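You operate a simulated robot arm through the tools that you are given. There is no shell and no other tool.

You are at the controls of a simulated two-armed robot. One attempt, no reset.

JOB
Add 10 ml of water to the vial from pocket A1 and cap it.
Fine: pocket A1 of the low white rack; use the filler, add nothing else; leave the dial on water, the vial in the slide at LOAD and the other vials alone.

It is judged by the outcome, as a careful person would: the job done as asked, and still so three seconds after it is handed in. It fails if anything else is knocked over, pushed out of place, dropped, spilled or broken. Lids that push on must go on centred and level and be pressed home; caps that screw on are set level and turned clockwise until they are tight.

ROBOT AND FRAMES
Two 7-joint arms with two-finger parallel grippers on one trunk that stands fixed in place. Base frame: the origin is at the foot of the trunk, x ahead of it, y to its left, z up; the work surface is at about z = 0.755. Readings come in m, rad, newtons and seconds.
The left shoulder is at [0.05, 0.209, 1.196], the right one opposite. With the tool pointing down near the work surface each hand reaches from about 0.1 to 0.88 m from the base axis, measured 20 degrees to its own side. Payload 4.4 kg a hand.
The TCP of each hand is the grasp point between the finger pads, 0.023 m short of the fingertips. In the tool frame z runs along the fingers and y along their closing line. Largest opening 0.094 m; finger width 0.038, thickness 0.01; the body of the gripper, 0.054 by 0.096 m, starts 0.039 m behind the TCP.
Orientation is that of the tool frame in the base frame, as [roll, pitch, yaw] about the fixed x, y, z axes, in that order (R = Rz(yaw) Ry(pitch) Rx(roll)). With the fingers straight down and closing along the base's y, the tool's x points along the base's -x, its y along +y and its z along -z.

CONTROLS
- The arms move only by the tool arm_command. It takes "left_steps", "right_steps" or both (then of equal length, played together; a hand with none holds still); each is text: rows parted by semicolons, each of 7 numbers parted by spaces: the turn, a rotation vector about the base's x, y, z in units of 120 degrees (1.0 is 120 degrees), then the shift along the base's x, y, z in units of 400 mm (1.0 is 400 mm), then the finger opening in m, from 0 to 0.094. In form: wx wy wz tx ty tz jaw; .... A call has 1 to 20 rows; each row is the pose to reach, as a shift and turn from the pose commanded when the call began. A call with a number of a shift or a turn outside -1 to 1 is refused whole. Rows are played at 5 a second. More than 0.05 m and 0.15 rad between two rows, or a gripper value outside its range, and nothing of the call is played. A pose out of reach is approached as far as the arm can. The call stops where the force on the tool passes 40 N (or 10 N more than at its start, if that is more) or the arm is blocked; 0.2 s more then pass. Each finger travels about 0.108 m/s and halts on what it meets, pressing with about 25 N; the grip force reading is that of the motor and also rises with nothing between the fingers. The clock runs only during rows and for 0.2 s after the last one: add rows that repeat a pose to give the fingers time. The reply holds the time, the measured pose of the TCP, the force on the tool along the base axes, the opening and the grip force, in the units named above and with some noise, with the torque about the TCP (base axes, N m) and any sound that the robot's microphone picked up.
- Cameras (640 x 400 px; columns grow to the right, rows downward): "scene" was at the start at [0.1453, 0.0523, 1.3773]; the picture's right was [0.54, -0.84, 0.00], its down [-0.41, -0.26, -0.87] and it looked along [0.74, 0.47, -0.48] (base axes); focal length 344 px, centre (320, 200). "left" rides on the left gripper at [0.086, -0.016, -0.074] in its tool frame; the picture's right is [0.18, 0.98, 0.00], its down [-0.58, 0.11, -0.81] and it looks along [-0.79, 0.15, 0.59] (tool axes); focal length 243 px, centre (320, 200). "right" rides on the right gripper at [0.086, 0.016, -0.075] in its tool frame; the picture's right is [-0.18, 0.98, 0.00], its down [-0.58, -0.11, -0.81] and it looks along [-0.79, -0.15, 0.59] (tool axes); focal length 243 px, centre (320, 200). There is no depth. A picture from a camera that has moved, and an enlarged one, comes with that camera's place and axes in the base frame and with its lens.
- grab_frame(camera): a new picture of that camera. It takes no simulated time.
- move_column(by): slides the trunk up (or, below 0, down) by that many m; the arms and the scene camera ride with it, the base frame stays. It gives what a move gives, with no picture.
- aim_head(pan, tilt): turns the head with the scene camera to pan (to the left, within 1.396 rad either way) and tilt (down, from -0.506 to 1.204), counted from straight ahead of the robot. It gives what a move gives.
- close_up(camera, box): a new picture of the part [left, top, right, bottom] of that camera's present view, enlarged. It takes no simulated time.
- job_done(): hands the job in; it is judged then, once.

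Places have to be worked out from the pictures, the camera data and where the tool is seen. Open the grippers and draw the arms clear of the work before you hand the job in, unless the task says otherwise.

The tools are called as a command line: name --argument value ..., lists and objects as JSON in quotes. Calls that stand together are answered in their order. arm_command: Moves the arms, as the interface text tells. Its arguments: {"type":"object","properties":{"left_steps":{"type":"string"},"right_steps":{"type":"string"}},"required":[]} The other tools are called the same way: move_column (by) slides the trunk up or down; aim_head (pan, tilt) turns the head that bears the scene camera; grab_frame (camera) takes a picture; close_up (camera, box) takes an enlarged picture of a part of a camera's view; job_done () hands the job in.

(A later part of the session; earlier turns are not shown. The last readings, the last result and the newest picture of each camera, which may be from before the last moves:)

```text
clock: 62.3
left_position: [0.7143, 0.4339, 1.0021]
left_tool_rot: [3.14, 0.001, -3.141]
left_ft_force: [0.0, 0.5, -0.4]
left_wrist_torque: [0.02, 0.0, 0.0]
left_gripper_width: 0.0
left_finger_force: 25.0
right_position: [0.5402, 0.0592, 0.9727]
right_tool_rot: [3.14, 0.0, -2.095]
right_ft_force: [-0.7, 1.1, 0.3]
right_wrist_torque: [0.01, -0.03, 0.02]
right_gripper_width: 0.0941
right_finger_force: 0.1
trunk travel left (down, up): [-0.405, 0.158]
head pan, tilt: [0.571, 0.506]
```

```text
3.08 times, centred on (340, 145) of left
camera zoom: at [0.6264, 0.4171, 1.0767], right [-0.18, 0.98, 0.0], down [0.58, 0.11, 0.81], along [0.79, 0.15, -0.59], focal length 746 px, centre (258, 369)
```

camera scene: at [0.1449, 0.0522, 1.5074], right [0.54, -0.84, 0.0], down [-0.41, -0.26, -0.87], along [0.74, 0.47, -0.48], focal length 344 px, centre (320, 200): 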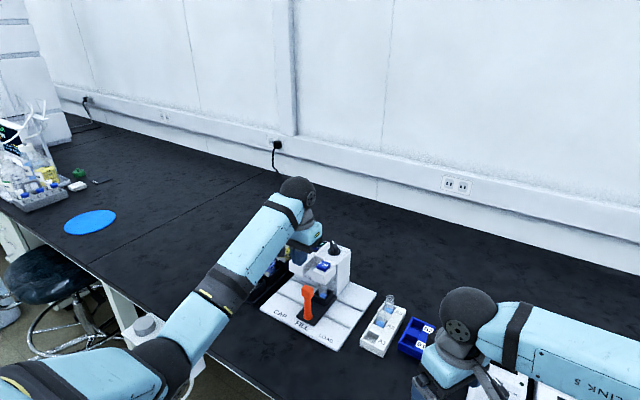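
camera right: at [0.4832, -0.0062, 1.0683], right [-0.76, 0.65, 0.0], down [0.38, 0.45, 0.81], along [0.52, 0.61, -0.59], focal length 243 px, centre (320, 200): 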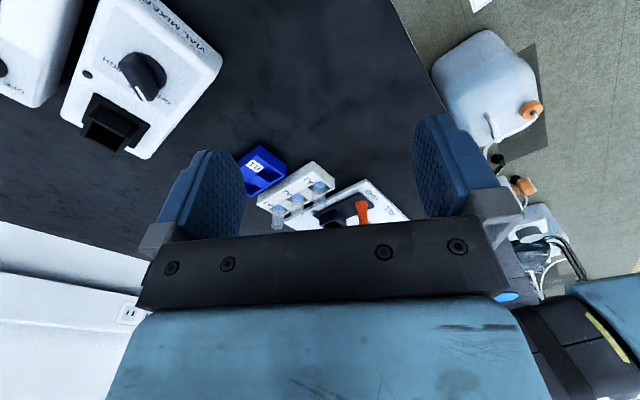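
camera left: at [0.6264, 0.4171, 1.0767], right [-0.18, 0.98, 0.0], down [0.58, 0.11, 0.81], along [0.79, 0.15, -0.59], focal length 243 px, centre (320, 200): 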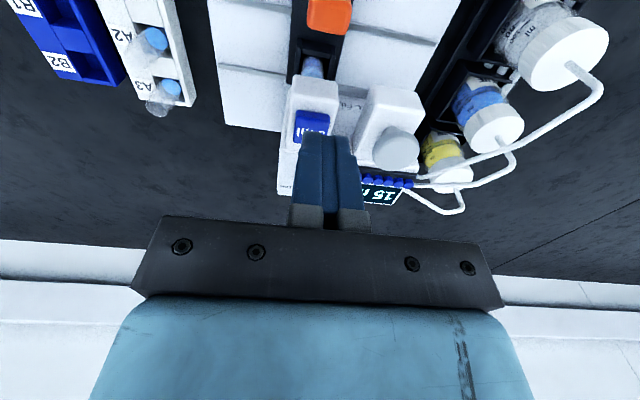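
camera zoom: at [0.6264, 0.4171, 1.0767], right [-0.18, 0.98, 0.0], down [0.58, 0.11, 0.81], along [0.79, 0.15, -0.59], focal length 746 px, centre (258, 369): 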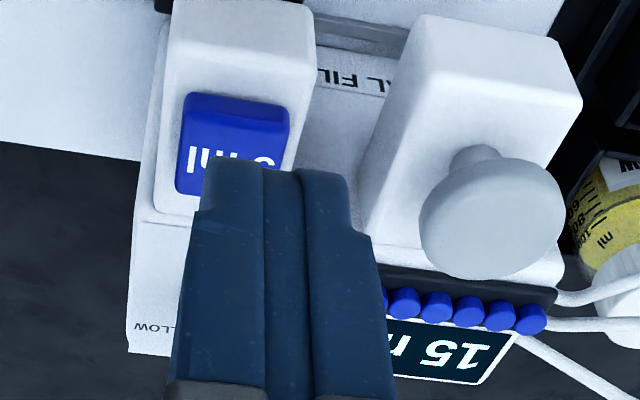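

The display reads 15 ml and the level rose by the same amount again, so exactly 10 ml of water has been added. Next I slide to CAP: I raise the trunk, tilt the hand and return above the handle.

move_column --by 0.07

arm_command --left_steps "0 -0.042 0 -0.058 0 -0.02 0; 0 -0.084 0 -0.116 0.002 -0.08 0.02; 0 -0.126 0 -0.116 0.004 -0.16 0.04; 0 -0.1667 0 -0.116 0.004 -0.25 0.055; 0 -0.1667 0 -0.116 0.004 -0.31 0.055; 0 -0.1667 0 -0.116 0.004 -0.31 0.055"

close_up --camera "left" --box '[230, 0, 430, 200]'

close_up --camera "scene" --box '[260, 240, 380, 360]'

```text
clock: 63.4
left_position: [0.7145, 0.4343, 1.0723]
left_tool_rot: [-3.139, 0.002, -3.142]
left_ft_force: [0.1, 0.0, -0.4]
left_wrist_torque: [0.03, 0.0, 0.0]
left_gripper_width: 0.0001
left_finger_force: 25.0
right_position: [0.5407, 0.0594, 1.0441]
right_tool_rot: [3.141, -0.001, -2.094]
right_ft_force: [-0.2, -0.5, 0.2]
right_wrist_torque: [-0.04, 0.02, -0.01]
right_gripper_width: 0.094
right_finger_force: 0.0
trunk travel left (down, up): [-0.475, 0.088]
head pan, tilt: [0.571, 0.506]
```

```text
clock: 64.8
left_position: [0.667, 0.4353, 0.9479]
left_tool_rot: [3.141, 0.348, -3.14]
left_ft_force: [0.7, -0.5, -0.4]
left_wrist_torque: [0.02, 0.01, 0.0]
left_gripper_width: 0.0553
left_finger_force: 0.1
right_position: [0.5409, 0.059, 1.0444]
right_tool_rot: [3.142, 0.001, -2.094]
right_ft_force: [-1.0, 0.2, -0.1]
right_wrist_torque: [-0.01, 0.01, -0.03]
right_gripper_width: 0.094
right_finger_force: 0.1
trunk travel left (down, up): [-0.475, 0.088]
head pan, tilt: [0.571, 0.506]
```

```text
2.00 times, centred on (330, 100) of left
camera zoom: at [0.5594, 0.418, 0.9888], right [-0.17, 0.98, -0.06], down [0.27, 0.11, 0.96], along [0.95, 0.15, -0.28], focal length 485 px, centre (300, 400)
```

zoom: 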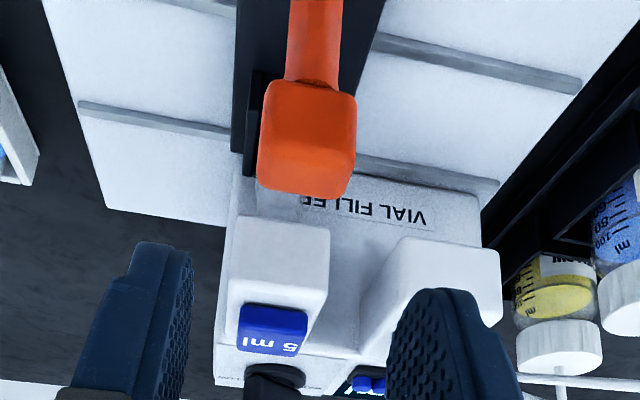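

```text
3.33 times, centred on (320, 300) of scene
camera zoom: at [0.1449, 0.0523, 1.5774], right [0.54, -0.84, 0.0], down [-0.41, -0.26, -0.87], along [0.74, 0.47, -0.48], focal length 1146 px, centre (320, -133)
```

zoom: 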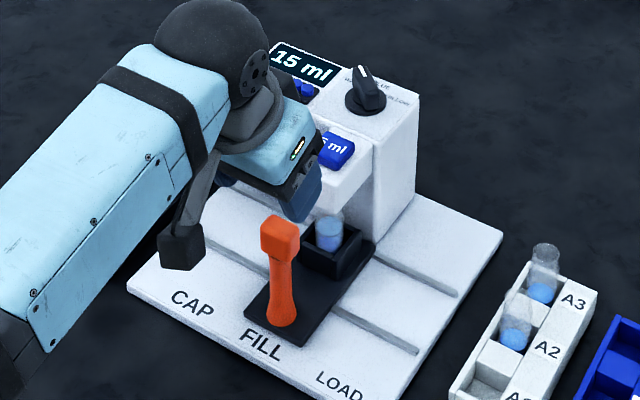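

The handle is centred beneath the fingers. I lower around it and close to the loose 31 mm.

arm_command --left_steps "0 0 0 0 -0.003 -0.05 0.055; 0 0 0 0 -0.003 -0.1 0.055; 0 0 0 0 -0.003 -0.15 0.055; 0 0 0 0 -0.003 -0.19 0.055; 0 0 0 0 -0.003 -0.19 0.045; 0 0 0 0 -0.003 -0.19 0.036; 0 0 0 0 -0.003 -0.19 0.031; 0 0 0 0 -0.003 -0.19 0.031"

arm_command --left_steps "0 0 0 0 0.02 0 0.031; 0 0 0 0 0.04 0 0.031; 0 0 0 0 0.06 0 0.031; 0 0 0 0 0.08 0 0.031; 0 0 0 0 0.1 0 0.031; 0 0 0 0 0.12 0 0.031; 0 0 0 0 0.14 0 0.031; 0 0 0 0 0.14 0 0.031"

grab_frame --camera "scene"

close_up --camera "left" --box '[200, 0, 440, 220]'

close_up --camera "scene" --box '[260, 240, 380, 360]'

```text
clock: 66.6
left_position: [0.6695, 0.4338, 0.874]
left_tool_rot: [3.141, 0.35, -3.141]
left_ft_force: [0.3, 0.9, 0.1]
left_wrist_torque: [0.01, 0.01, -0.02]
left_gripper_width: 0.0315
left_finger_force: 0.3
right_position: [0.5406, 0.0591, 1.0436]
right_tool_rot: [3.14, -0.001, -2.094]
right_ft_force: [0.0, -0.7, 0.3]
right_wrist_torque: [-0.01, -0.04, -0.01]
right_gripper_width: 0.094
right_finger_force: 0.0
trunk travel left (down, up): [-0.475, 0.088]
head pan, tilt: [0.571, 0.506]
```

```text
clock: 68.4
left_position: [0.6689, 0.4898, 0.8725]
left_tool_rot: [-3.14, 0.347, -3.141]
left_ft_force: [-0.1, -0.3, -0.5]
left_wrist_torque: [-0.01, 0.0, -0.03]
left_gripper_width: 0.031
left_finger_force: 0.0
right_position: [0.5403, 0.0586, 1.0429]
right_tool_rot: [3.141, -0.001, -2.095]
right_ft_force: [0.3, 0.0, -0.5]
right_wrist_torque: [0.02, 0.01, -0.02]
right_gripper_width: 0.0939
right_finger_force: 0.1
trunk travel left (down, up): [-0.475, 0.088]
head pan, tilt: [0.571, 0.506]
```

```text
taken
camera scene: at [0.1453, 0.0522, 1.5773], right [0.54, -0.84, 0.0], down [-0.41, -0.26, -0.87], along [0.74, 0.47, -0.48], focal length 344 px, centre (320, 200)
```

scene: 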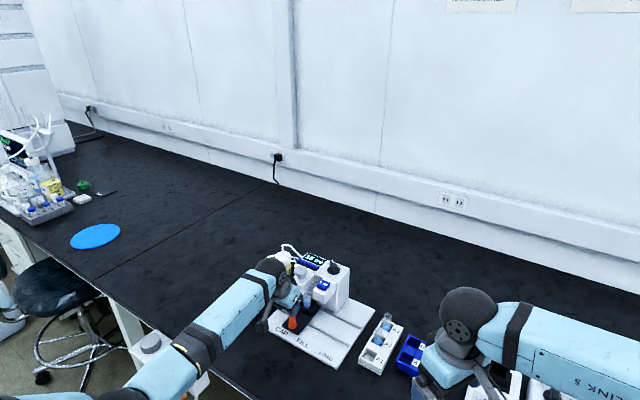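

```text
1.82 times, centred on (320, 110) of left
camera zoom: at [0.5604, 0.4736, 0.9127], right [-0.17, 0.98, -0.06], down [0.27, 0.11, 0.96], along [0.95, 0.15, -0.28], focal length 441 px, centre (320, 364)
```

zoom: 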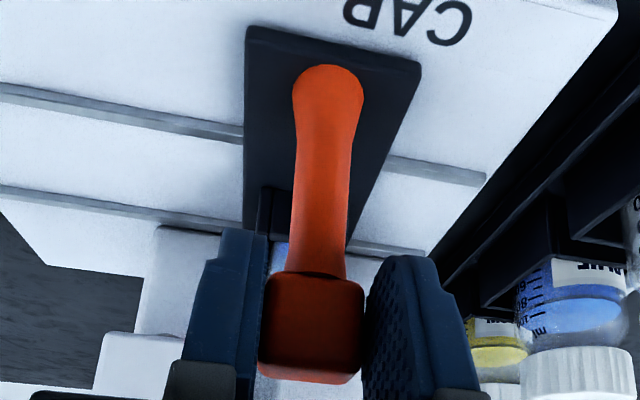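

```text
3.33 times, centred on (320, 300) of scene
camera zoom: at [0.1453, 0.0522, 1.5773], right [0.54, -0.84, 0.0], down [-0.41, -0.26, -0.87], along [0.74, 0.47, -0.48], focal length 1146 px, centre (320, -133)
```

zoom: 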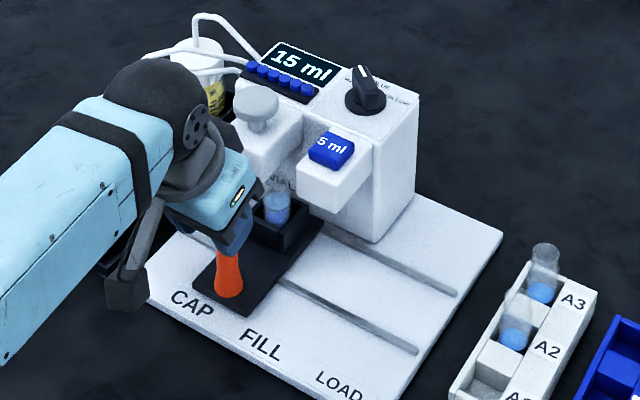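

The slide is 20 mm short of CAP with no resistance. I move the remaining distance in small steps.

arm_command --left_steps "0 0 0 0 0.015 0 0.031; 0 0 0 0 0.03 0 0.031; 0 0 0 0 0.04 0 0.031; 0 0 0 0 0.049 0 0.031; 0 0 0 0 0.049 0 0.031"

close_up --camera "left" --box '[200, 0, 440, 220]'

close_up --camera "scene" --box '[260, 240, 380, 360]'

```text
clock: 69.6
left_position: [0.6671, 0.5096, 0.8722]
left_tool_rot: [-3.141, 0.35, -3.141]
left_ft_force: [0.2, -0.1, 0.0]
left_wrist_torque: [0.0, 0.0, -0.02]
left_gripper_width: 0.0311
left_finger_force: 0.4
right_position: [0.5403, 0.0589, 1.043]
right_tool_rot: [-3.139, 0.001, -2.094]
right_ft_force: [-0.3, 0.0, 0.3]
right_wrist_torque: [0.02, 0.01, -0.05]
right_gripper_width: 0.0942
right_finger_force: 0.1
trunk travel left (down, up): [-0.475, 0.088]
head pan, tilt: [0.571, 0.506]
```

```text
1.82 times, centred on (320, 110) of left
camera zoom: at [0.5588, 0.4938, 0.9126], right [-0.17, 0.98, -0.06], down [0.27, 0.11, 0.96], along [0.95, 0.15, -0.28], focal length 441 px, centre (320, 364)
```

zoom: 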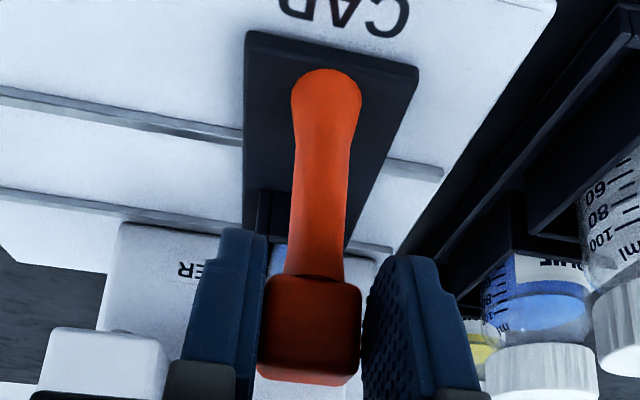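

```text
3.33 times, centred on (320, 300) of scene
camera zoom: at [0.1453, 0.0523, 1.5773], right [0.54, -0.84, 0.0], down [-0.41, -0.26, -0.87], along [0.74, 0.47, -0.48], focal length 1146 px, centre (320, -133)
```

zoom: 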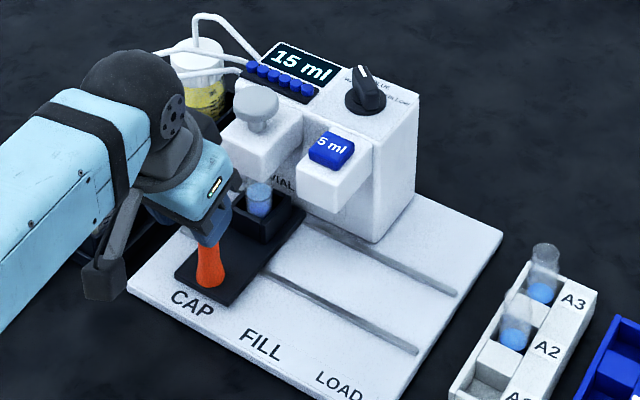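

The slide is at CAP with no resistance; the vial (y ≈ 0.510) lies under the knob (y ≈ 0.510). I open, lift off, set the hand upright with fingers closed, and lower the trunk for reach.

arm_command --left_steps "0 0 0 0 0 0 0.04; 0 0 0 0 0 0 0.05; 0 0 0 -0.005 0 0.06 0.05; 0 0 0 -0.01 0 0.13 0.05; 0 0 0 -0.015 0 0.21 0.05; 0 0 0 -0.02 0 0.3 0.05; 0 0.042 0 -0.02 0 0.4 0.03; 0 0.084 0 -0.02 0 0.45 0.01; 0 0.126 0 -0.02 0 0.5 0; 0 0.1667 0 -0.02 0 0.5 0; 0 0.1667 0 -0.02 0 0.5 0"

move_column --by -0.07

close_up --camera "left" --box '[230, 30, 430, 210]'

close_up --camera "scene" --box '[270, 220, 370, 320]'

```text
clock: 72.0
left_position: [0.6573, 0.5124, 1.0741]
left_tool_rot: [3.141, 0.0, 3.141]
left_ft_force: [-0.6, 0.8, 0.3]
left_wrist_torque: [0.0, 0.0, 0.0]
left_gripper_width: 0.0
left_finger_force: 24.9
right_position: [0.5408, 0.0586, 1.0435]
right_tool_rot: [-3.141, -0.001, -2.094]
right_ft_force: [-0.4, 0.0, -0.2]
right_wrist_torque: [0.03, -0.04, 0.0]
right_gripper_width: 0.0941
right_finger_force: 0.0
trunk travel left (down, up): [-0.475, 0.088]
head pan, tilt: [0.571, 0.506]
```

```text
clock: 73.0
left_position: [0.6585, 0.512, 1.0038]
left_tool_rot: [3.141, -0.001, 3.141]
left_ft_force: [-1.7, 0.9, 1.0]
left_wrist_torque: [0.01, 0.05, 0.01]
left_gripper_width: 0.0
left_finger_force: 24.8
right_position: [0.541, 0.0592, 0.9738]
right_tool_rot: [-3.141, 0.001, -2.094]
right_ft_force: [0.1, -0.1, -0.2]
right_wrist_torque: [0.02, -0.01, -0.06]
right_gripper_width: 0.0941
right_finger_force: 0.1
trunk travel left (down, up): [-0.405, 0.158]
head pan, tilt: [0.571, 0.506]
```

```text
2.22 times, centred on (330, 120) of left
camera zoom: at [0.571, 0.4945, 1.0772], right [-0.18, 0.98, 0.0], down [0.58, 0.11, 0.81], along [0.79, 0.15, -0.59], focal length 539 px, centre (298, 378)
```

zoom: 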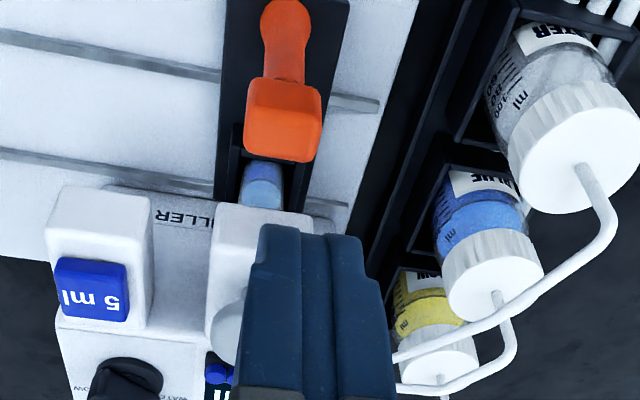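

```text
4.00 times, centred on (320, 270) of scene
camera zoom: at [0.1449, 0.0522, 1.5074], right [0.54, -0.84, 0.0], down [-0.41, -0.26, -0.87], along [0.74, 0.47, -0.48], focal length 1376 px, centre (320, -80)
```

zoom: 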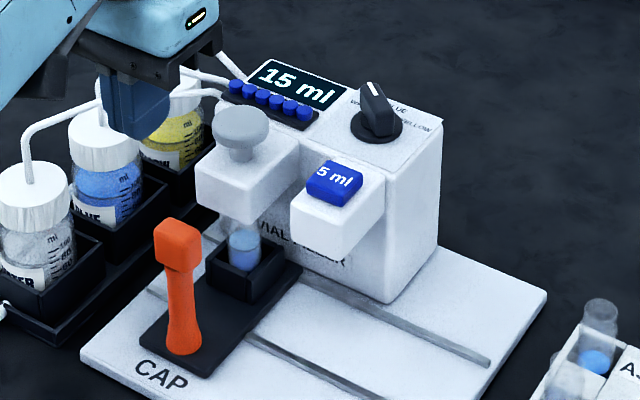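

The view confirms vial, cap head and knob are lined up. I move above the knob and lower to just above it.

arm_command --left_steps "0 0 0 0.06 -0.006 0 0; 0 0 0 0.12 -0.006 0 0; 0 0 0 0.18 -0.006 0 0; 0 0 0 0.244 -0.006 -0.02 0; 0 0 0 0.244 -0.006 -0.06 0; 0 0 0 0.244 -0.006 -0.1 0; 0 0 0 0.244 -0.006 -0.1 0"

close_up --camera "left" --box '[240, 40, 420, 200]'

close_up --camera "scene" --box '[280, 210, 360, 290]'

```text
clock: 74.6
left_position: [0.7564, 0.5086, 0.9638]
left_tool_rot: [-3.141, 0.0, 3.141]
left_ft_force: [0.9, -1.0, 0.0]
left_wrist_torque: [0.03, 0.01, 0.02]
left_gripper_width: 0.0001
left_finger_force: 25.2
right_position: [0.5403, 0.0596, 0.9729]
right_tool_rot: [3.141, -0.001, -2.096]
right_ft_force: [0.2, 0.6, 0.0]
right_wrist_torque: [0.02, 0.01, 0.01]
right_gripper_width: 0.0939
right_finger_force: 0.1
trunk travel left (down, up): [-0.405, 0.158]
head pan, tilt: [0.571, 0.506]
```

```text
2.50 times, centred on (330, 120) of left
camera zoom: at [0.6685, 0.4912, 1.0376], right [-0.18, 0.98, 0.0], down [0.58, 0.11, 0.81], along [0.79, 0.15, -0.59], focal length 606 px, centre (295, 400)
```

zoom: 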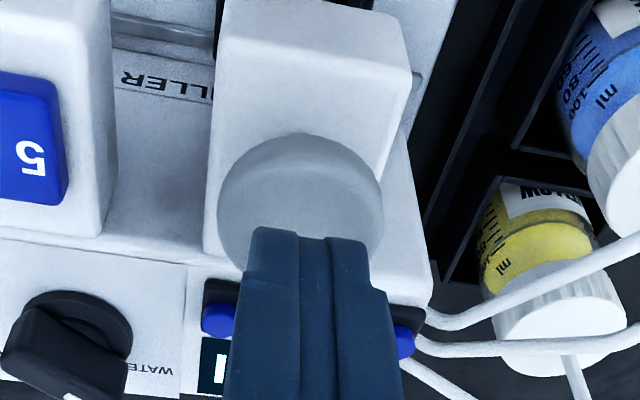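

```text
5.00 times, centred on (320, 250) of scene
camera zoom: at [0.1449, 0.0524, 1.5074], right [0.54, -0.84, 0.0], down [-0.41, -0.26, -0.87], along [0.74, 0.47, -0.48], focal length 1720 px, centre (320, -50)
```

zoom: 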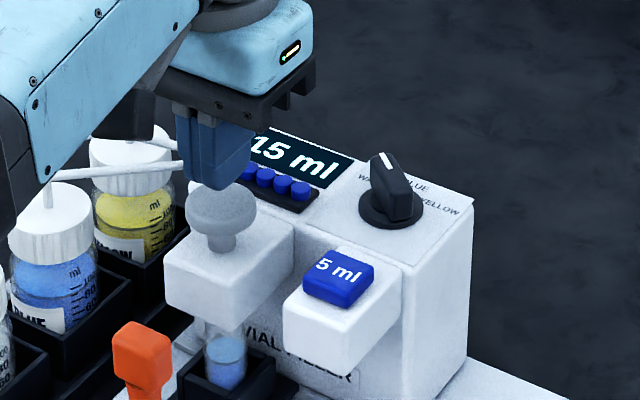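

The fingers are over the knob (centre about (0.753, 0.508)). I descend stepwise and press it down.

arm_command --left_steps "0 0 0 -0.006 0 -0.02 0; 0 0 0 -0.006 0 -0.035 0; 0 0 0 -0.006 0 -0.045 0; 0 0 0 -0.006 0 -0.045 0"

arm_command --left_steps "0 0 0 0 0 -0.005 0; 0 0 0 0 0 -0.01 0; 0 0 0 0 0 -0.01 0"

close_up --camera "scene" --box '[280, 210, 360, 290]'

```text
clock: 75.6
left_position: [0.7528, 0.5084, 0.9463]
left_tool_rot: [3.141, 0.0, -3.141]
left_ft_force: [0.8, 0.2, 1.0]
left_wrist_torque: [0.0, -0.03, -0.01]
left_gripper_width: 0.0
left_finger_force: 24.8
right_position: [0.5402, 0.059, 0.975]
right_tool_rot: [-3.141, 0.0, -2.094]
right_ft_force: [0.1, 1.0, 1.0]
right_wrist_torque: [0.02, -0.01, -0.03]
right_gripper_width: 0.0937
right_finger_force: 0.0
trunk travel left (down, up): [-0.405, 0.158]
head pan, tilt: [0.571, 0.506]
```

```text
clock: 76.4
left_position: [0.7538, 0.509, 0.942]
left_tool_rot: [-3.14, -0.001, 3.141]
left_ft_force: [-0.8, -0.7, 2.5]
left_wrist_torque: [-0.02, 0.02, -0.03]
left_gripper_width: 0.0
left_finger_force: 25.1
right_position: [0.5391, 0.0579, 0.9756]
right_tool_rot: [3.141, -0.001, -2.094]
right_ft_force: [0.7, 0.0, 0.3]
right_wrist_torque: [-0.01, 0.02, -0.01]
right_gripper_width: 0.0936
right_finger_force: 0.1
trunk travel left (down, up): [-0.405, 0.158]
head pan, tilt: [0.571, 0.506]
```

```text
5.00 times, centred on (320, 250) of scene
camera zoom: at [0.1448, 0.052, 1.5074], right [0.54, -0.84, 0.0], down [-0.41, -0.26, -0.87], along [0.74, 0.47, -0.48], focal length 1720 px, centre (320, -50)
```

zoom: 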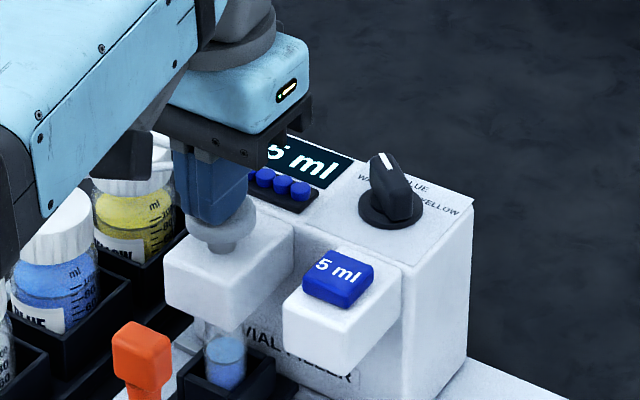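

In contact at 2.5 N. I press further in 4 mm steps.

arm_command --left_steps "0 0 0 0 0 -0.005 0; 0 0 0 0 0 -0.01 0; 0 0 0 0 0 -0.01 0"

arm_command --left_steps "0 0 0 0 0 -0.005 0; 0 0 0 0 0 -0.01 0; 0 0 0 0 0 -0.01 0"

close_up --camera "scene" --box '[280, 210, 360, 310]'

```text
clock: 77.2
left_position: [0.753, 0.5084, 0.9377]
left_tool_rot: [3.141, 0.001, -3.142]
left_ft_force: [1.1, 1.3, 3.9]
left_wrist_torque: [0.05, -0.05, 0.0]
left_gripper_width: 0.0001
left_finger_force: 25.2
right_position: [0.5403, 0.0585, 0.9751]
right_tool_rot: [3.141, -0.001, -2.094]
right_ft_force: [0.5, -0.4, -0.1]
right_wrist_torque: [0.01, 0.0, 0.01]
right_gripper_width: 0.0941
right_finger_force: 0.1
trunk travel left (down, up): [-0.405, 0.158]
head pan, tilt: [0.571, 0.506]
```

```text
clock: 78.0
left_position: [0.7538, 0.5089, 0.9329]
left_tool_rot: [-3.141, 0.001, 3.141]
left_ft_force: [1.6, 1.1, 5.9]
left_wrist_torque: [0.03, -0.06, -0.02]
left_gripper_width: 0.0
left_finger_force: 24.7
right_position: [0.5402, 0.0584, 0.9745]
right_tool_rot: [3.141, 0.0, -2.093]
right_ft_force: [-0.6, 0.0, -0.1]
right_wrist_torque: [-0.01, 0.02, -0.01]
right_gripper_width: 0.0941
right_finger_force: 0.0
trunk travel left (down, up): [-0.405, 0.158]
head pan, tilt: [0.571, 0.506]
```

```text
4.00 times, centred on (320, 260) of scene
camera zoom: at [0.1446, 0.0518, 1.5075], right [0.54, -0.84, 0.0], down [-0.41, -0.26, -0.88], along [0.74, 0.47, -0.48], focal length 1376 px, centre (320, -40)
```

zoom: 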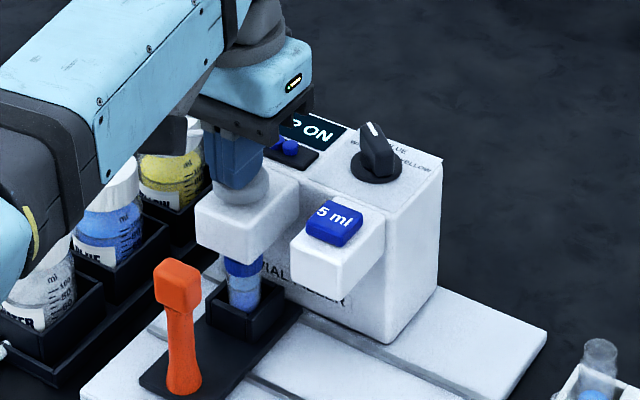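

The display now shows "…P ON" and a blue cap is on the vial. To be sure it is pressed home, I continue until the force rises firmly.

arm_command --left_steps "0 0 0 0 0 -0.005 0; 0 0 0 0 0 -0.01 0; 0 0 0 0 0 -0.01 0"

arm_command --left_steps "0 0 0 0 0 -0.005 0; 0 0 0 0 0 -0.005 0"

close_up --camera "scene" --box '[280, 210, 360, 310]'

close_up --camera "scene" --box '[320, 262, 350, 295]'

```text
clock: 78.8
left_position: [0.7526, 0.5076, 0.9313]
left_tool_rot: [3.14, 0.002, -3.141]
left_ft_force: [4.0, -0.8, 15.5]
left_wrist_torque: [0.01, -0.21, -0.11]
left_gripper_width: 0.0
left_finger_force: 25.2
right_position: [0.5396, 0.0574, 0.9747]
right_tool_rot: [3.141, 0.004, -2.093]
right_ft_force: [0.3, 0.0, 1.1]
right_wrist_torque: [-0.01, -0.02, 0.03]
right_gripper_width: 0.094
right_finger_force: 0.2
trunk travel left (down, up): [-0.405, 0.158]
head pan, tilt: [0.571, 0.506]
```

```text
clock: 79.4
left_position: [0.7525, 0.5086, 0.9317]
left_tool_rot: [3.14, 0.007, 3.141]
left_ft_force: [9.1, 3.1, 25.6]
left_wrist_torque: [0.07, -0.34, 0.01]
left_gripper_width: 0.0
left_finger_force: 25.4
right_position: [0.5383, 0.0565, 0.9762]
right_tool_rot: [-3.141, 0.002, -2.093]
right_ft_force: [0.4, 0.0, 0.0]
right_wrist_torque: [-0.03, 0.04, 0.0]
right_gripper_width: 0.0936
right_finger_force: 0.1
trunk travel left (down, up): [-0.405, 0.158]
head pan, tilt: [0.571, 0.506]
```

```text
4.00 times, centred on (320, 260) of scene
camera zoom: at [0.1424, 0.0501, 1.5079], right [0.54, -0.84, 0.0], down [-0.41, -0.26, -0.88], along [0.74, 0.47, -0.48], focal length 1376 px, centre (320, -40)
```

zoom: 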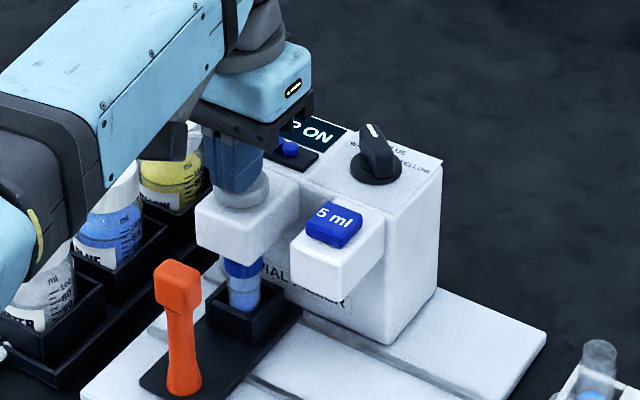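

```text
12.12 times, centred on (335, 278) of scene
camera zoom: at [0.1424, 0.0501, 1.5079], right [0.54, -0.84, 0.0], down [-0.41, -0.26, -0.88], along [0.74, 0.47, -0.48], focal length 4168 px, centre (138, -752)
```

zoom: 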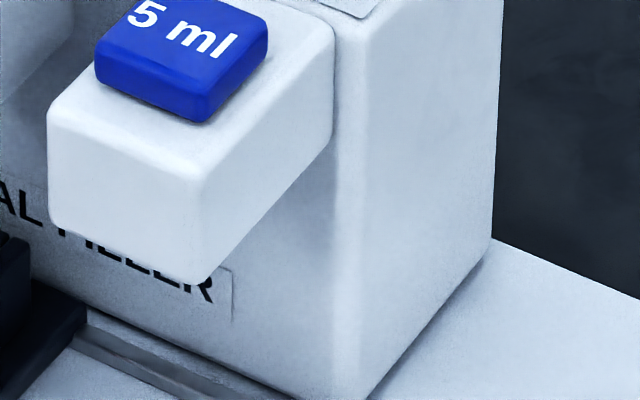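

The knob is at its hard stop with 25 N. I lift off slowly and inspect the cap.

arm_command --left_steps "0 0 0 0 0 0.01 0; 0 0 0 0 0 0.03 0; 0 0 0 0 0 0.06 0; 0 0 0 0 0 0.11 0; 0 0 0 0 0 0.17 0; 0 0 0 -0.08 0 0.2 0; 0 0 0 -0.16 0 0.2 0; 0 0 0 -0.21 0 0.2 0; 0 0 0 -0.21 0 0.2 0"

close_up --camera "scene" --box '[270, 220, 370, 320]'

close_up --camera "scene" --box '[295, 260, 325, 300]'

```text
clock: 81.4
left_position: [0.6691, 0.5111, 1.008]
left_tool_rot: [3.141, 0.0, 3.141]
left_ft_force: [-0.1, -0.7, 0.3]
left_wrist_torque: [-0.01, -0.01, 0.01]
left_gripper_width: 0.0002
left_finger_force: 25.4
right_position: [0.5406, 0.06, 0.9738]
right_tool_rot: [3.141, 0.0, -2.095]
right_ft_force: [0.1, -0.1, -0.4]
right_wrist_torque: [-0.03, -0.02, 0.02]
right_gripper_width: 0.094
right_finger_force: 0.1
trunk travel left (down, up): [-0.405, 0.158]
head pan, tilt: [0.571, 0.506]
```

```text
4.00 times, centred on (320, 270) of scene
camera zoom: at [0.1455, 0.0522, 1.5073], right [0.54, -0.84, 0.0], down [-0.41, -0.26, -0.87], along [0.74, 0.47, -0.48], focal length 1376 px, centre (320, -80)
```

zoom: 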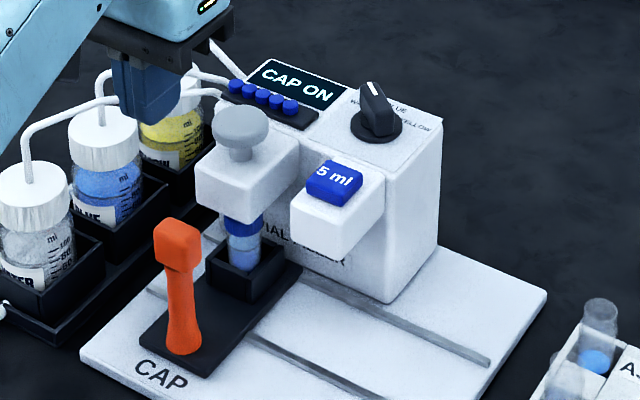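

```text
10.00 times, centred on (310, 280) of scene
camera zoom: at [0.1455, 0.0522, 1.5073], right [0.54, -0.84, 0.0], down [-0.41, -0.26, -0.87], along [0.74, 0.47, -0.48], focal length 3439 px, centre (420, -600)
```

zoom: 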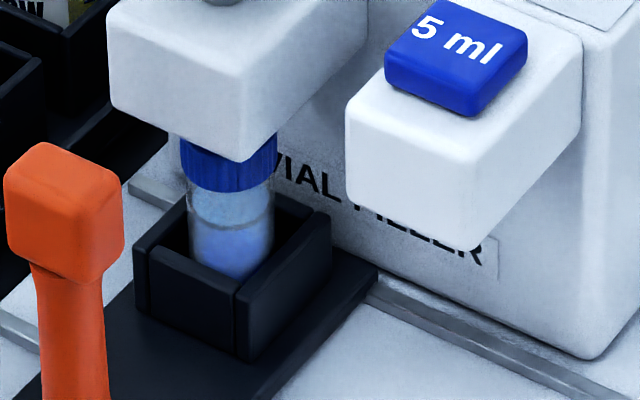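

The display shows "CAP ON", one cap has left the magazine, and the blue cap sits level on the vial. I now bring the slide back to LOAD: trunk up, tilt the hand, and lower around the handle.

move_column --by 0.07

arm_command --left_steps "0 -0.042 0 -0.003 -0.004 -0.02 0; 0 -0.084 0 -0.003 -0.004 -0.08 0.02; 0 -0.126 0 -0.003 -0.004 -0.16 0.04; 0 -0.1667 0 -0.003 -0.004 -0.25 0.055; 0 -0.1667 0 -0.003 -0.004 -0.32 0.055; 0 -0.1667 0 -0.003 -0.004 -0.32 0.055"

close_up --camera "left" --box '[230, 0, 430, 200]'

```text
clock: 82.5
left_position: [0.669, 0.5105, 1.0781]
left_tool_rot: [3.142, 0.0, -3.14]
left_ft_force: [-0.1, 0.6, -0.4]
left_wrist_torque: [-0.03, -0.01, -0.01]
left_gripper_width: 0.0
left_finger_force: 25.0
right_position: [0.5416, 0.0589, 1.0436]
right_tool_rot: [-3.141, 0.001, -2.095]
right_ft_force: [0.1, 1.0, -0.3]
right_wrist_torque: [0.0, 0.03, 0.0]
right_gripper_width: 0.0938
right_finger_force: 0.1
trunk travel left (down, up): [-0.475, 0.088]
head pan, tilt: [0.571, 0.506]
```

```text
clock: 83.9
left_position: [0.667, 0.5085, 0.95]
left_tool_rot: [3.141, 0.349, -3.141]
left_ft_force: [-0.5, -0.2, 0.8]
left_wrist_torque: [0.05, -0.02, -0.05]
left_gripper_width: 0.0549
left_finger_force: 0.0
right_position: [0.5394, 0.0584, 1.0454]
right_tool_rot: [3.14, 0.0, -2.095]
right_ft_force: [1.0, -0.5, 0.7]
right_wrist_torque: [0.03, -0.01, -0.01]
right_gripper_width: 0.0942
right_finger_force: 0.1
trunk travel left (down, up): [-0.475, 0.088]
head pan, tilt: [0.571, 0.506]
```

```text
2.00 times, centred on (330, 100) of left
camera zoom: at [0.5591, 0.4925, 0.9897], right [-0.17, 0.98, -0.06], down [0.27, 0.11, 0.96], along [0.95, 0.15, -0.28], focal length 485 px, centre (300, 400)
```

zoom: 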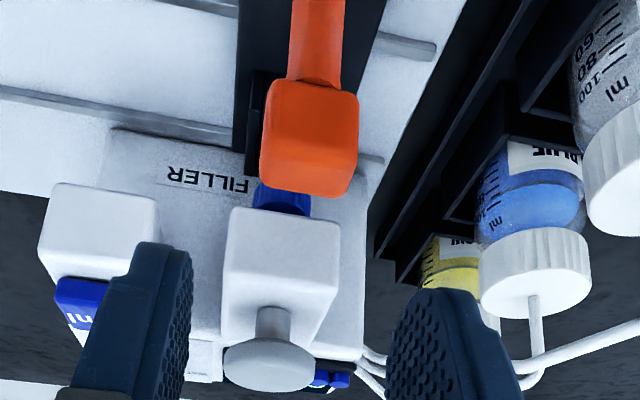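

Aligned. I lower around the handle, close loosely, and slide back toward LOAD.

arm_command --left_steps "0 0 0 0 0 -0.05 0.055; 0 0 0 0 0 -0.1 0.055; 0 0 0 0 0 -0.15 0.055; 0 0 0 0 0 -0.194 0.055; 0 0 0 0 0 -0.194 0.045; 0 0 0 0 0 -0.194 0.036; 0 0 0 0 0 -0.194 0.031; 0 0 0 0 0 -0.194 0.031"

arm_command --left_steps "0 0 0 0 -0.02 0 0.031; 0 0 0 0 -0.04 0 0.031; 0 0 0 0 -0.065 0 0.031; 0 0 0 0 -0.09 0 0.031; 0 0 0 0 -0.115 0 0.031; 0 0 0 0 -0.14 0 0.031; 0 0 0 0 -0.165 0 0.031; 0 0 0 0 -0.19 0 0.031; 0 0 0 0 -0.215 0 0.031; 0 0 0 0 -0.24 0 0.031; 0 0 0 0 -0.265 0 0.031; 0 0 0 0 -0.29 0 0.031; 0 0 0 0 -0.315 0 0.031; 0 0 0 0 -0.335 0 0.031; 0 0 0 0 -0.35 0 0.031; 0 0 0 0 -0.35 0 0.031"

close_up --camera "left" --box '[200, 0, 440, 220]'

close_up --camera "scene" --box '[270, 250, 390, 370]'

```text
clock: 85.7
left_position: [0.6668, 0.508, 0.8714]
left_tool_rot: [3.141, 0.351, -3.141]
left_ft_force: [0.7, 1.5, -0.8]
left_wrist_torque: [0.05, 0.03, 0.03]
left_gripper_width: 0.0316
left_finger_force: 0.7
right_position: [0.5406, 0.0588, 1.0438]
right_tool_rot: [-3.141, -0.001, -2.095]
right_ft_force: [0.1, -0.7, 0.8]
right_wrist_torque: [-0.02, -0.02, -0.01]
right_gripper_width: 0.0939
right_finger_force: 0.0
trunk travel left (down, up): [-0.475, 0.088]
head pan, tilt: [0.571, 0.506]
```

```text
clock: 89.1
left_position: [0.6674, 0.3679, 0.8723]
left_tool_rot: [-3.141, 0.35, -3.141]
left_ft_force: [-0.6, -1.1, 0.1]
left_wrist_torque: [0.04, 0.0, -0.04]
left_gripper_width: 0.0317
left_finger_force: 0.6
right_position: [0.5399, 0.0587, 1.0439]
right_tool_rot: [3.141, -0.001, -2.093]
right_ft_force: [0.1, 0.0, 0.3]
right_wrist_torque: [0.0, 0.02, 0.03]
right_gripper_width: 0.0936
right_finger_force: 0.1
trunk travel left (down, up): [-0.475, 0.088]
head pan, tilt: [0.571, 0.506]
```

```text
1.82 times, centred on (320, 110) of left
camera zoom: at [0.5603, 0.3512, 0.9129], right [-0.17, 0.98, -0.06], down [0.27, 0.11, 0.96], along [0.95, 0.15, -0.28], focal length 441 px, centre (320, 364)
```

zoom: 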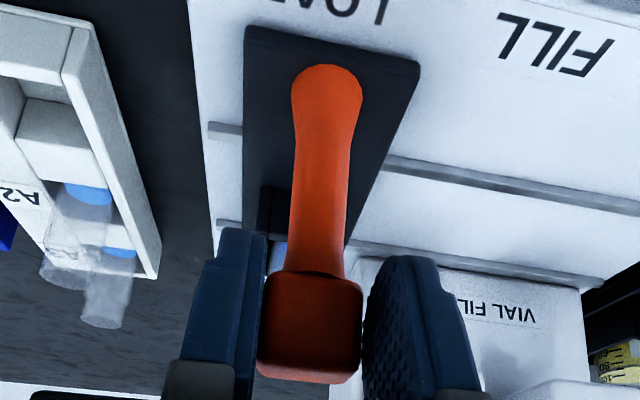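

```text
3.33 times, centred on (330, 310) of scene
camera zoom: at [0.1453, 0.0523, 1.5773], right [0.54, -0.84, 0.0], down [-0.41, -0.26, -0.87], along [0.74, 0.47, -0.48], focal length 1146 px, centre (287, -167)
```

zoom: 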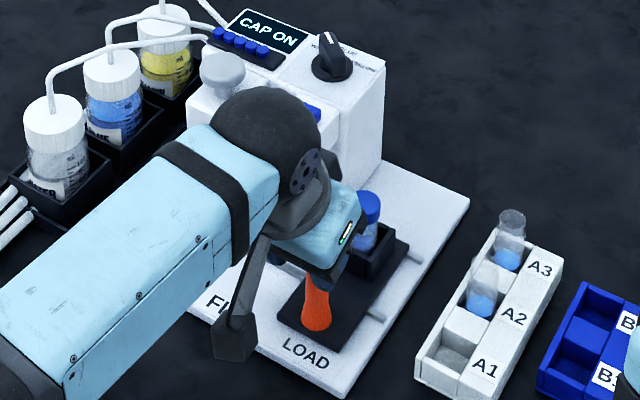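

The remaining distance to LOAD is about 7.5 mm; I finish it gently.

arm_command --left_steps "0 0 0 0 -0.008 0 0.031; 0 0 0 0 -0.014 0 0.031; 0 0 0 0 -0.019 0 0.031; 0 0 0 0 -0.019 0 0.031"

close_up --camera "left" --box '[200, 0, 440, 220]'

close_up --camera "scene" --box '[300, 280, 370, 360]'

close_up --camera "right" --box '[240, 140, 420, 250]'

```text
clock: 90.1
left_position: [0.6683, 0.3608, 0.8733]
left_tool_rot: [-3.141, 0.349, -3.141]
left_ft_force: [-0.3, -0.4, 0.3]
left_wrist_torque: [0.0, 0.0, -0.02]
left_gripper_width: 0.031
left_finger_force: 0.2
right_position: [0.5409, 0.0582, 1.0439]
right_tool_rot: [-3.141, 0.0, -2.094]
right_ft_force: [0.0, -0.3, -0.7]
right_wrist_torque: [0.02, 0.02, 0.05]
right_gripper_width: 0.0938
right_finger_force: 0.1
trunk travel left (down, up): [-0.475, 0.088]
head pan, tilt: [0.571, 0.506]
```

```text
1.82 times, centred on (320, 110) of left
camera zoom: at [0.5603, 0.3441, 0.9127], right [-0.17, 0.98, -0.06], down [0.27, 0.11, 0.96], along [0.95, 0.15, -0.28], focal length 441 px, centre (320, 364)
```

zoom: 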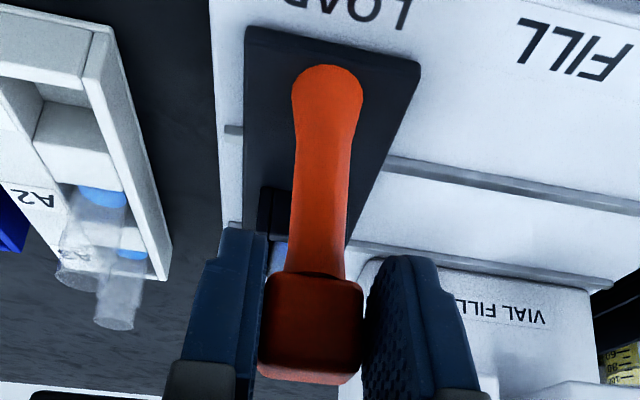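

```text
5.00 times, centred on (335, 320) of scene
camera zoom: at [0.1453, 0.0523, 1.5773], right [0.54, -0.84, 0.0], down [-0.41, -0.26, -0.87], along [0.74, 0.47, -0.48], focal length 1720 px, centre (245, -400)
```

zoom: 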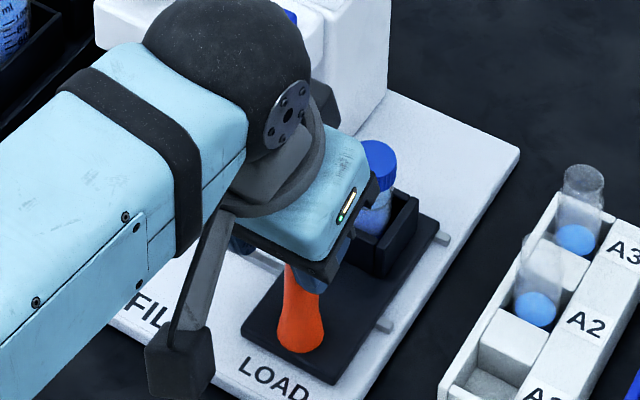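

```text
3.56 times, centred on (330, 195) of right
camera zoom: at [0.4826, -0.0074, 1.1189], right [-0.76, 0.65, 0.0], down [0.39, 0.45, 0.81], along [0.52, 0.61, -0.59], focal length 863 px, centre (284, 218)
```

zoom: 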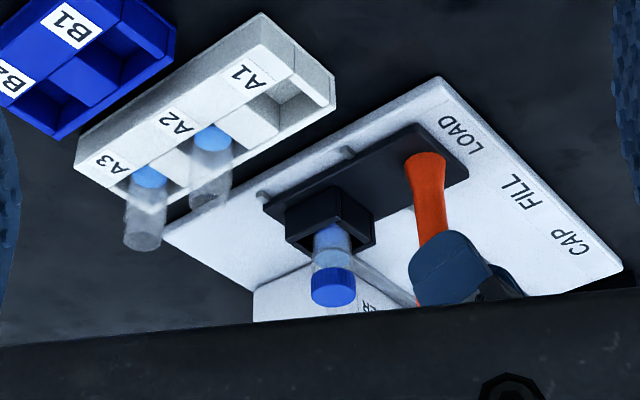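

The slide position and plate corner match the original LOAD picture exactly, and the capped vial stands upright in the socket. I open, lift off the handle and withdraw both arms.

arm_command --left_steps "0 0 0 0 0 0 0.04; 0 0 0 0 0 0 0.05; 0 0 0 -0.005 0 0.06 0.05; 0 0 0 -0.01 0 0.13 0.05; 0 0 0 -0.015 0 0.21 0.05; 0 0 0 -0.02 0 0.3 0.05; 0 0.042 0 -0.08 0.03 0.4 0.06; 0 0.084 0 -0.16 0.08 0.48 0.07; 0 0.126 0 -0.25 0.14 0.55 0.08; 0 0.1667 0 -0.33 0.2 0.6 0.09; 0 0.1667 0 -0.42 0.26 0.65 0.094; 0 0.1667 0 -0.5 0.32 0.7 0.094; 0 0.1667 0 -0.5 0.32 0.7 0.094" --right_steps "0 0 0 0 0 0 0.094; 0 0 0 0 0 0 0.094; 0 0 -0.04 -0.02 -0.06 0.03 0.094; 0 0 -0.08 -0.05 -0.12 0.06 0.094; 0 0 -0.12 -0.08 -0.18 0.09 0.094; 0 0 -0.16 -0.11 -0.24 0.12 0.094; 0 0 -0.2 -0.14 -0.3 0.15 0.094; 0 0 -0.24 -0.17 -0.36 0.18 0.094; 0 0 -0.28 -0.2 -0.42 0.21 0.094; 0 0 -0.32 -0.23 -0.48 0.24 0.094; 0 0 -0.36 -0.26 -0.54 0.27 0.094; 0 0 -0.4 -0.29 -0.6 0.3 0.094; 0 0 -0.4 -0.3 -0.65 0.3 0.094"

grab_frame --camera "scene"

close_up --camera "scene" --box '[240, 240, 440, 370]'

grab_frame --camera "left"

```text
refused: row 9 steps farther than a row can; nothing moved
```

```text
taken
camera scene: at [0.1453, 0.0523, 1.5773], right [0.54, -0.84, 0.0], down [-0.41, -0.26, -0.87], along [0.74, 0.47, -0.48], focal length 344 px, centre (320, 200)
```

scene: 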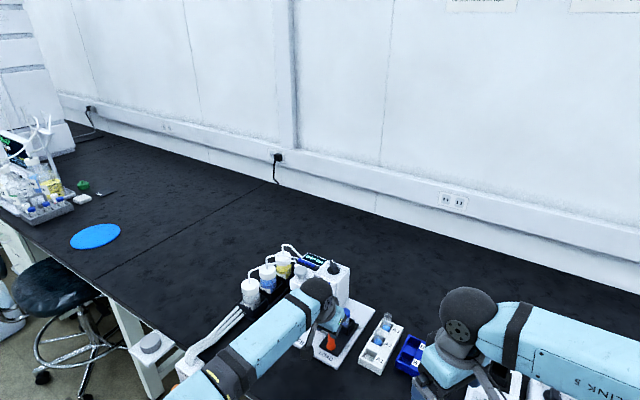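

```text
3.08 times, centred on (340, 305) of scene
camera zoom: at [0.1453, 0.0523, 1.5773], right [0.54, -0.84, 0.0], down [-0.41, -0.26, -0.87], along [0.74, 0.47, -0.48], focal length 1058 px, centre (258, -123)
```

zoom: 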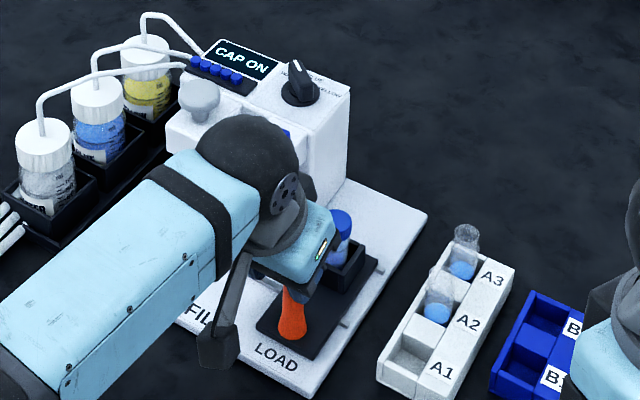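

```text
taken
camera left: at [0.5603, 0.3441, 0.9127], right [-0.17, 0.98, -0.06], down [0.27, 0.11, 0.96], along [0.95, 0.15, -0.28], focal length 243 px, centre (320, 200)
```

left: 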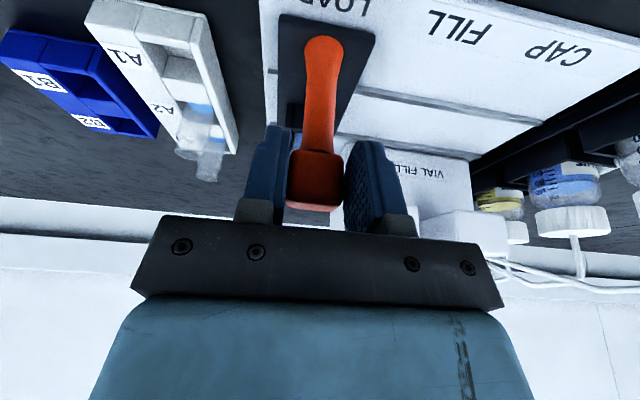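

The call was refused because one row was too long, and nothing moved. I repeat it with shorter steps.

arm_command --left_steps "0 0 0 0 0 0 0.04; 0 0 0 0 0 0 0.05; 0 0 0 -0.005 0 0.06 0.05; 0 0 0 -0.01 0 0.13 0.05; 0 0 0 -0.015 0 0.21 0.05; 0 0 0 -0.02 0 0.3 0.05; 0 0.028 0 -0.06 0.02 0.37 0.06; 0 0.056 0 -0.11 0.05 0.43 0.07; 0 0.084 0 -0.17 0.09 0.48 0.08; 0 0.112 0 -0.23 0.13 0.53 0.09; 0 0.14 0 -0.29 0.17 0.58 0.094; 0 0.1667 0 -0.35 0.21 0.62 0.094; 0 0.1667 0 -0.42 0.25 0.65 0.094; 0 0.1667 0 -0.5 0.29 0.68 0.094; 0 0.1667 0 -0.5 0.29 0.68 0.094" --right_steps "0 0 0 0 0 0 0.094; 0 0 0 0 0 0 0.094; 0 0 -0.035 -0.02 -0.05 0.025 0.094; 0 0 -0.07 -0.045 -0.1 0.05 0.094; 0 0 -0.105 -0.07 -0.15 0.075 0.094; 0 0 -0.14 -0.095 -0.2 0.1 0.094; 0 0 -0.175 -0.12 -0.25 0.125 0.094; 0 0 -0.21 -0.145 -0.3 0.15 0.094; 0 0 -0.245 -0.17 -0.35 0.175 0.094; 0 0 -0.28 -0.195 -0.4 0.2 0.094; 0 0 -0.315 -0.22 -0.45 0.225 0.094; 0 0 -0.35 -0.245 -0.5 0.25 0.094; 0 0 -0.385 -0.27 -0.55 0.275 0.094; 0 0 -0.42 -0.295 -0.6 0.3 0.094; 0 0 -0.42 -0.295 -0.6 0.3 0.094"

grab_frame --camera "scene"

close_up --camera "scene" --box '[240, 240, 440, 370]'

close_up --camera "scene" --box '[325, 290, 370, 340]'

```text
clock: 93.3
left_position: [0.4693, 0.4766, 1.1435]
left_tool_rot: [-3.141, -0.003, 3.141]
left_ft_force: [0.7, 0.0, -0.8]
left_wrist_torque: [0.01, 0.02, -0.02]
left_gripper_width: 0.0941
left_finger_force: 0.1
right_position: [0.4222, -0.1816, 1.1625]
right_tool_rot: [-3.14, -0.002, -2.975]
right_ft_force: [0.7, 0.0, -0.6]
right_wrist_torque: [0.0, -0.04, 0.01]
right_gripper_width: 0.094
right_finger_force: 0.2
trunk travel left (down, up): [-0.475, 0.088]
head pan, tilt: [0.571, 0.506]
```

```text
taken
camera scene: at [0.1473, 0.0524, 1.5771], right [0.54, -0.84, 0.0], down [-0.41, -0.26, -0.87], along [0.74, 0.47, -0.49], focal length 344 px, centre (320, 200)
```

scene: 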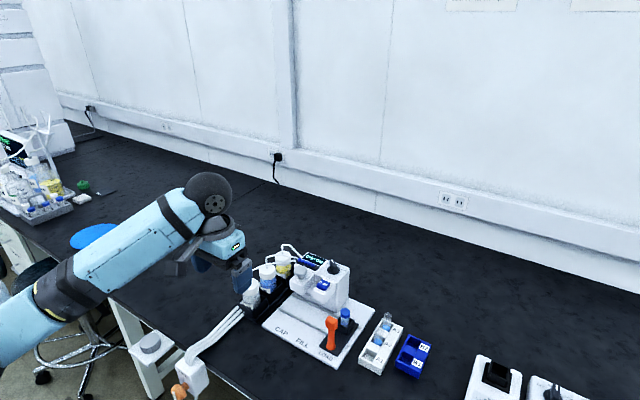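

```text
3.08 times, centred on (340, 305) of scene
camera zoom: at [0.1473, 0.0524, 1.5771], right [0.54, -0.84, 0.0], down [-0.41, -0.26, -0.87], along [0.74, 0.47, -0.49], focal length 1058 px, centre (258, -123)
```

zoom: 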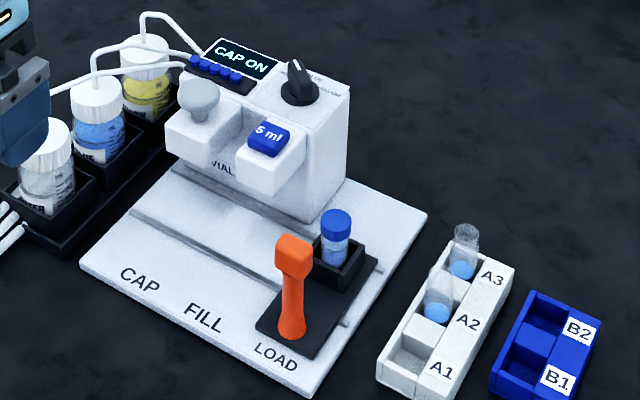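

```text
8.00 times, centred on (348, 315) of scene
camera zoom: at [0.1473, 0.0524, 1.5771], right [0.54, -0.84, 0.0], down [-0.41, -0.26, -0.87], along [0.74, 0.47, -0.49], focal length 2751 px, centre (100, -720)
```

zoom: 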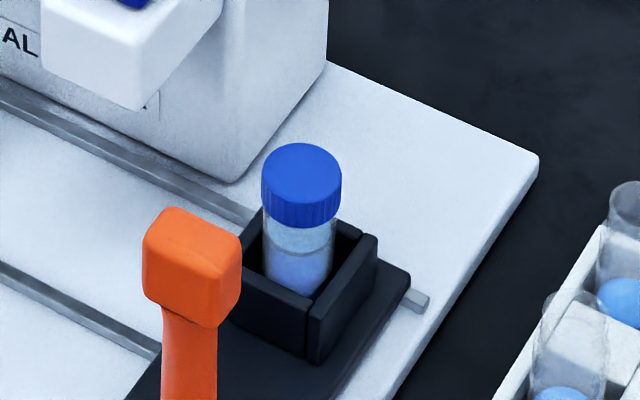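

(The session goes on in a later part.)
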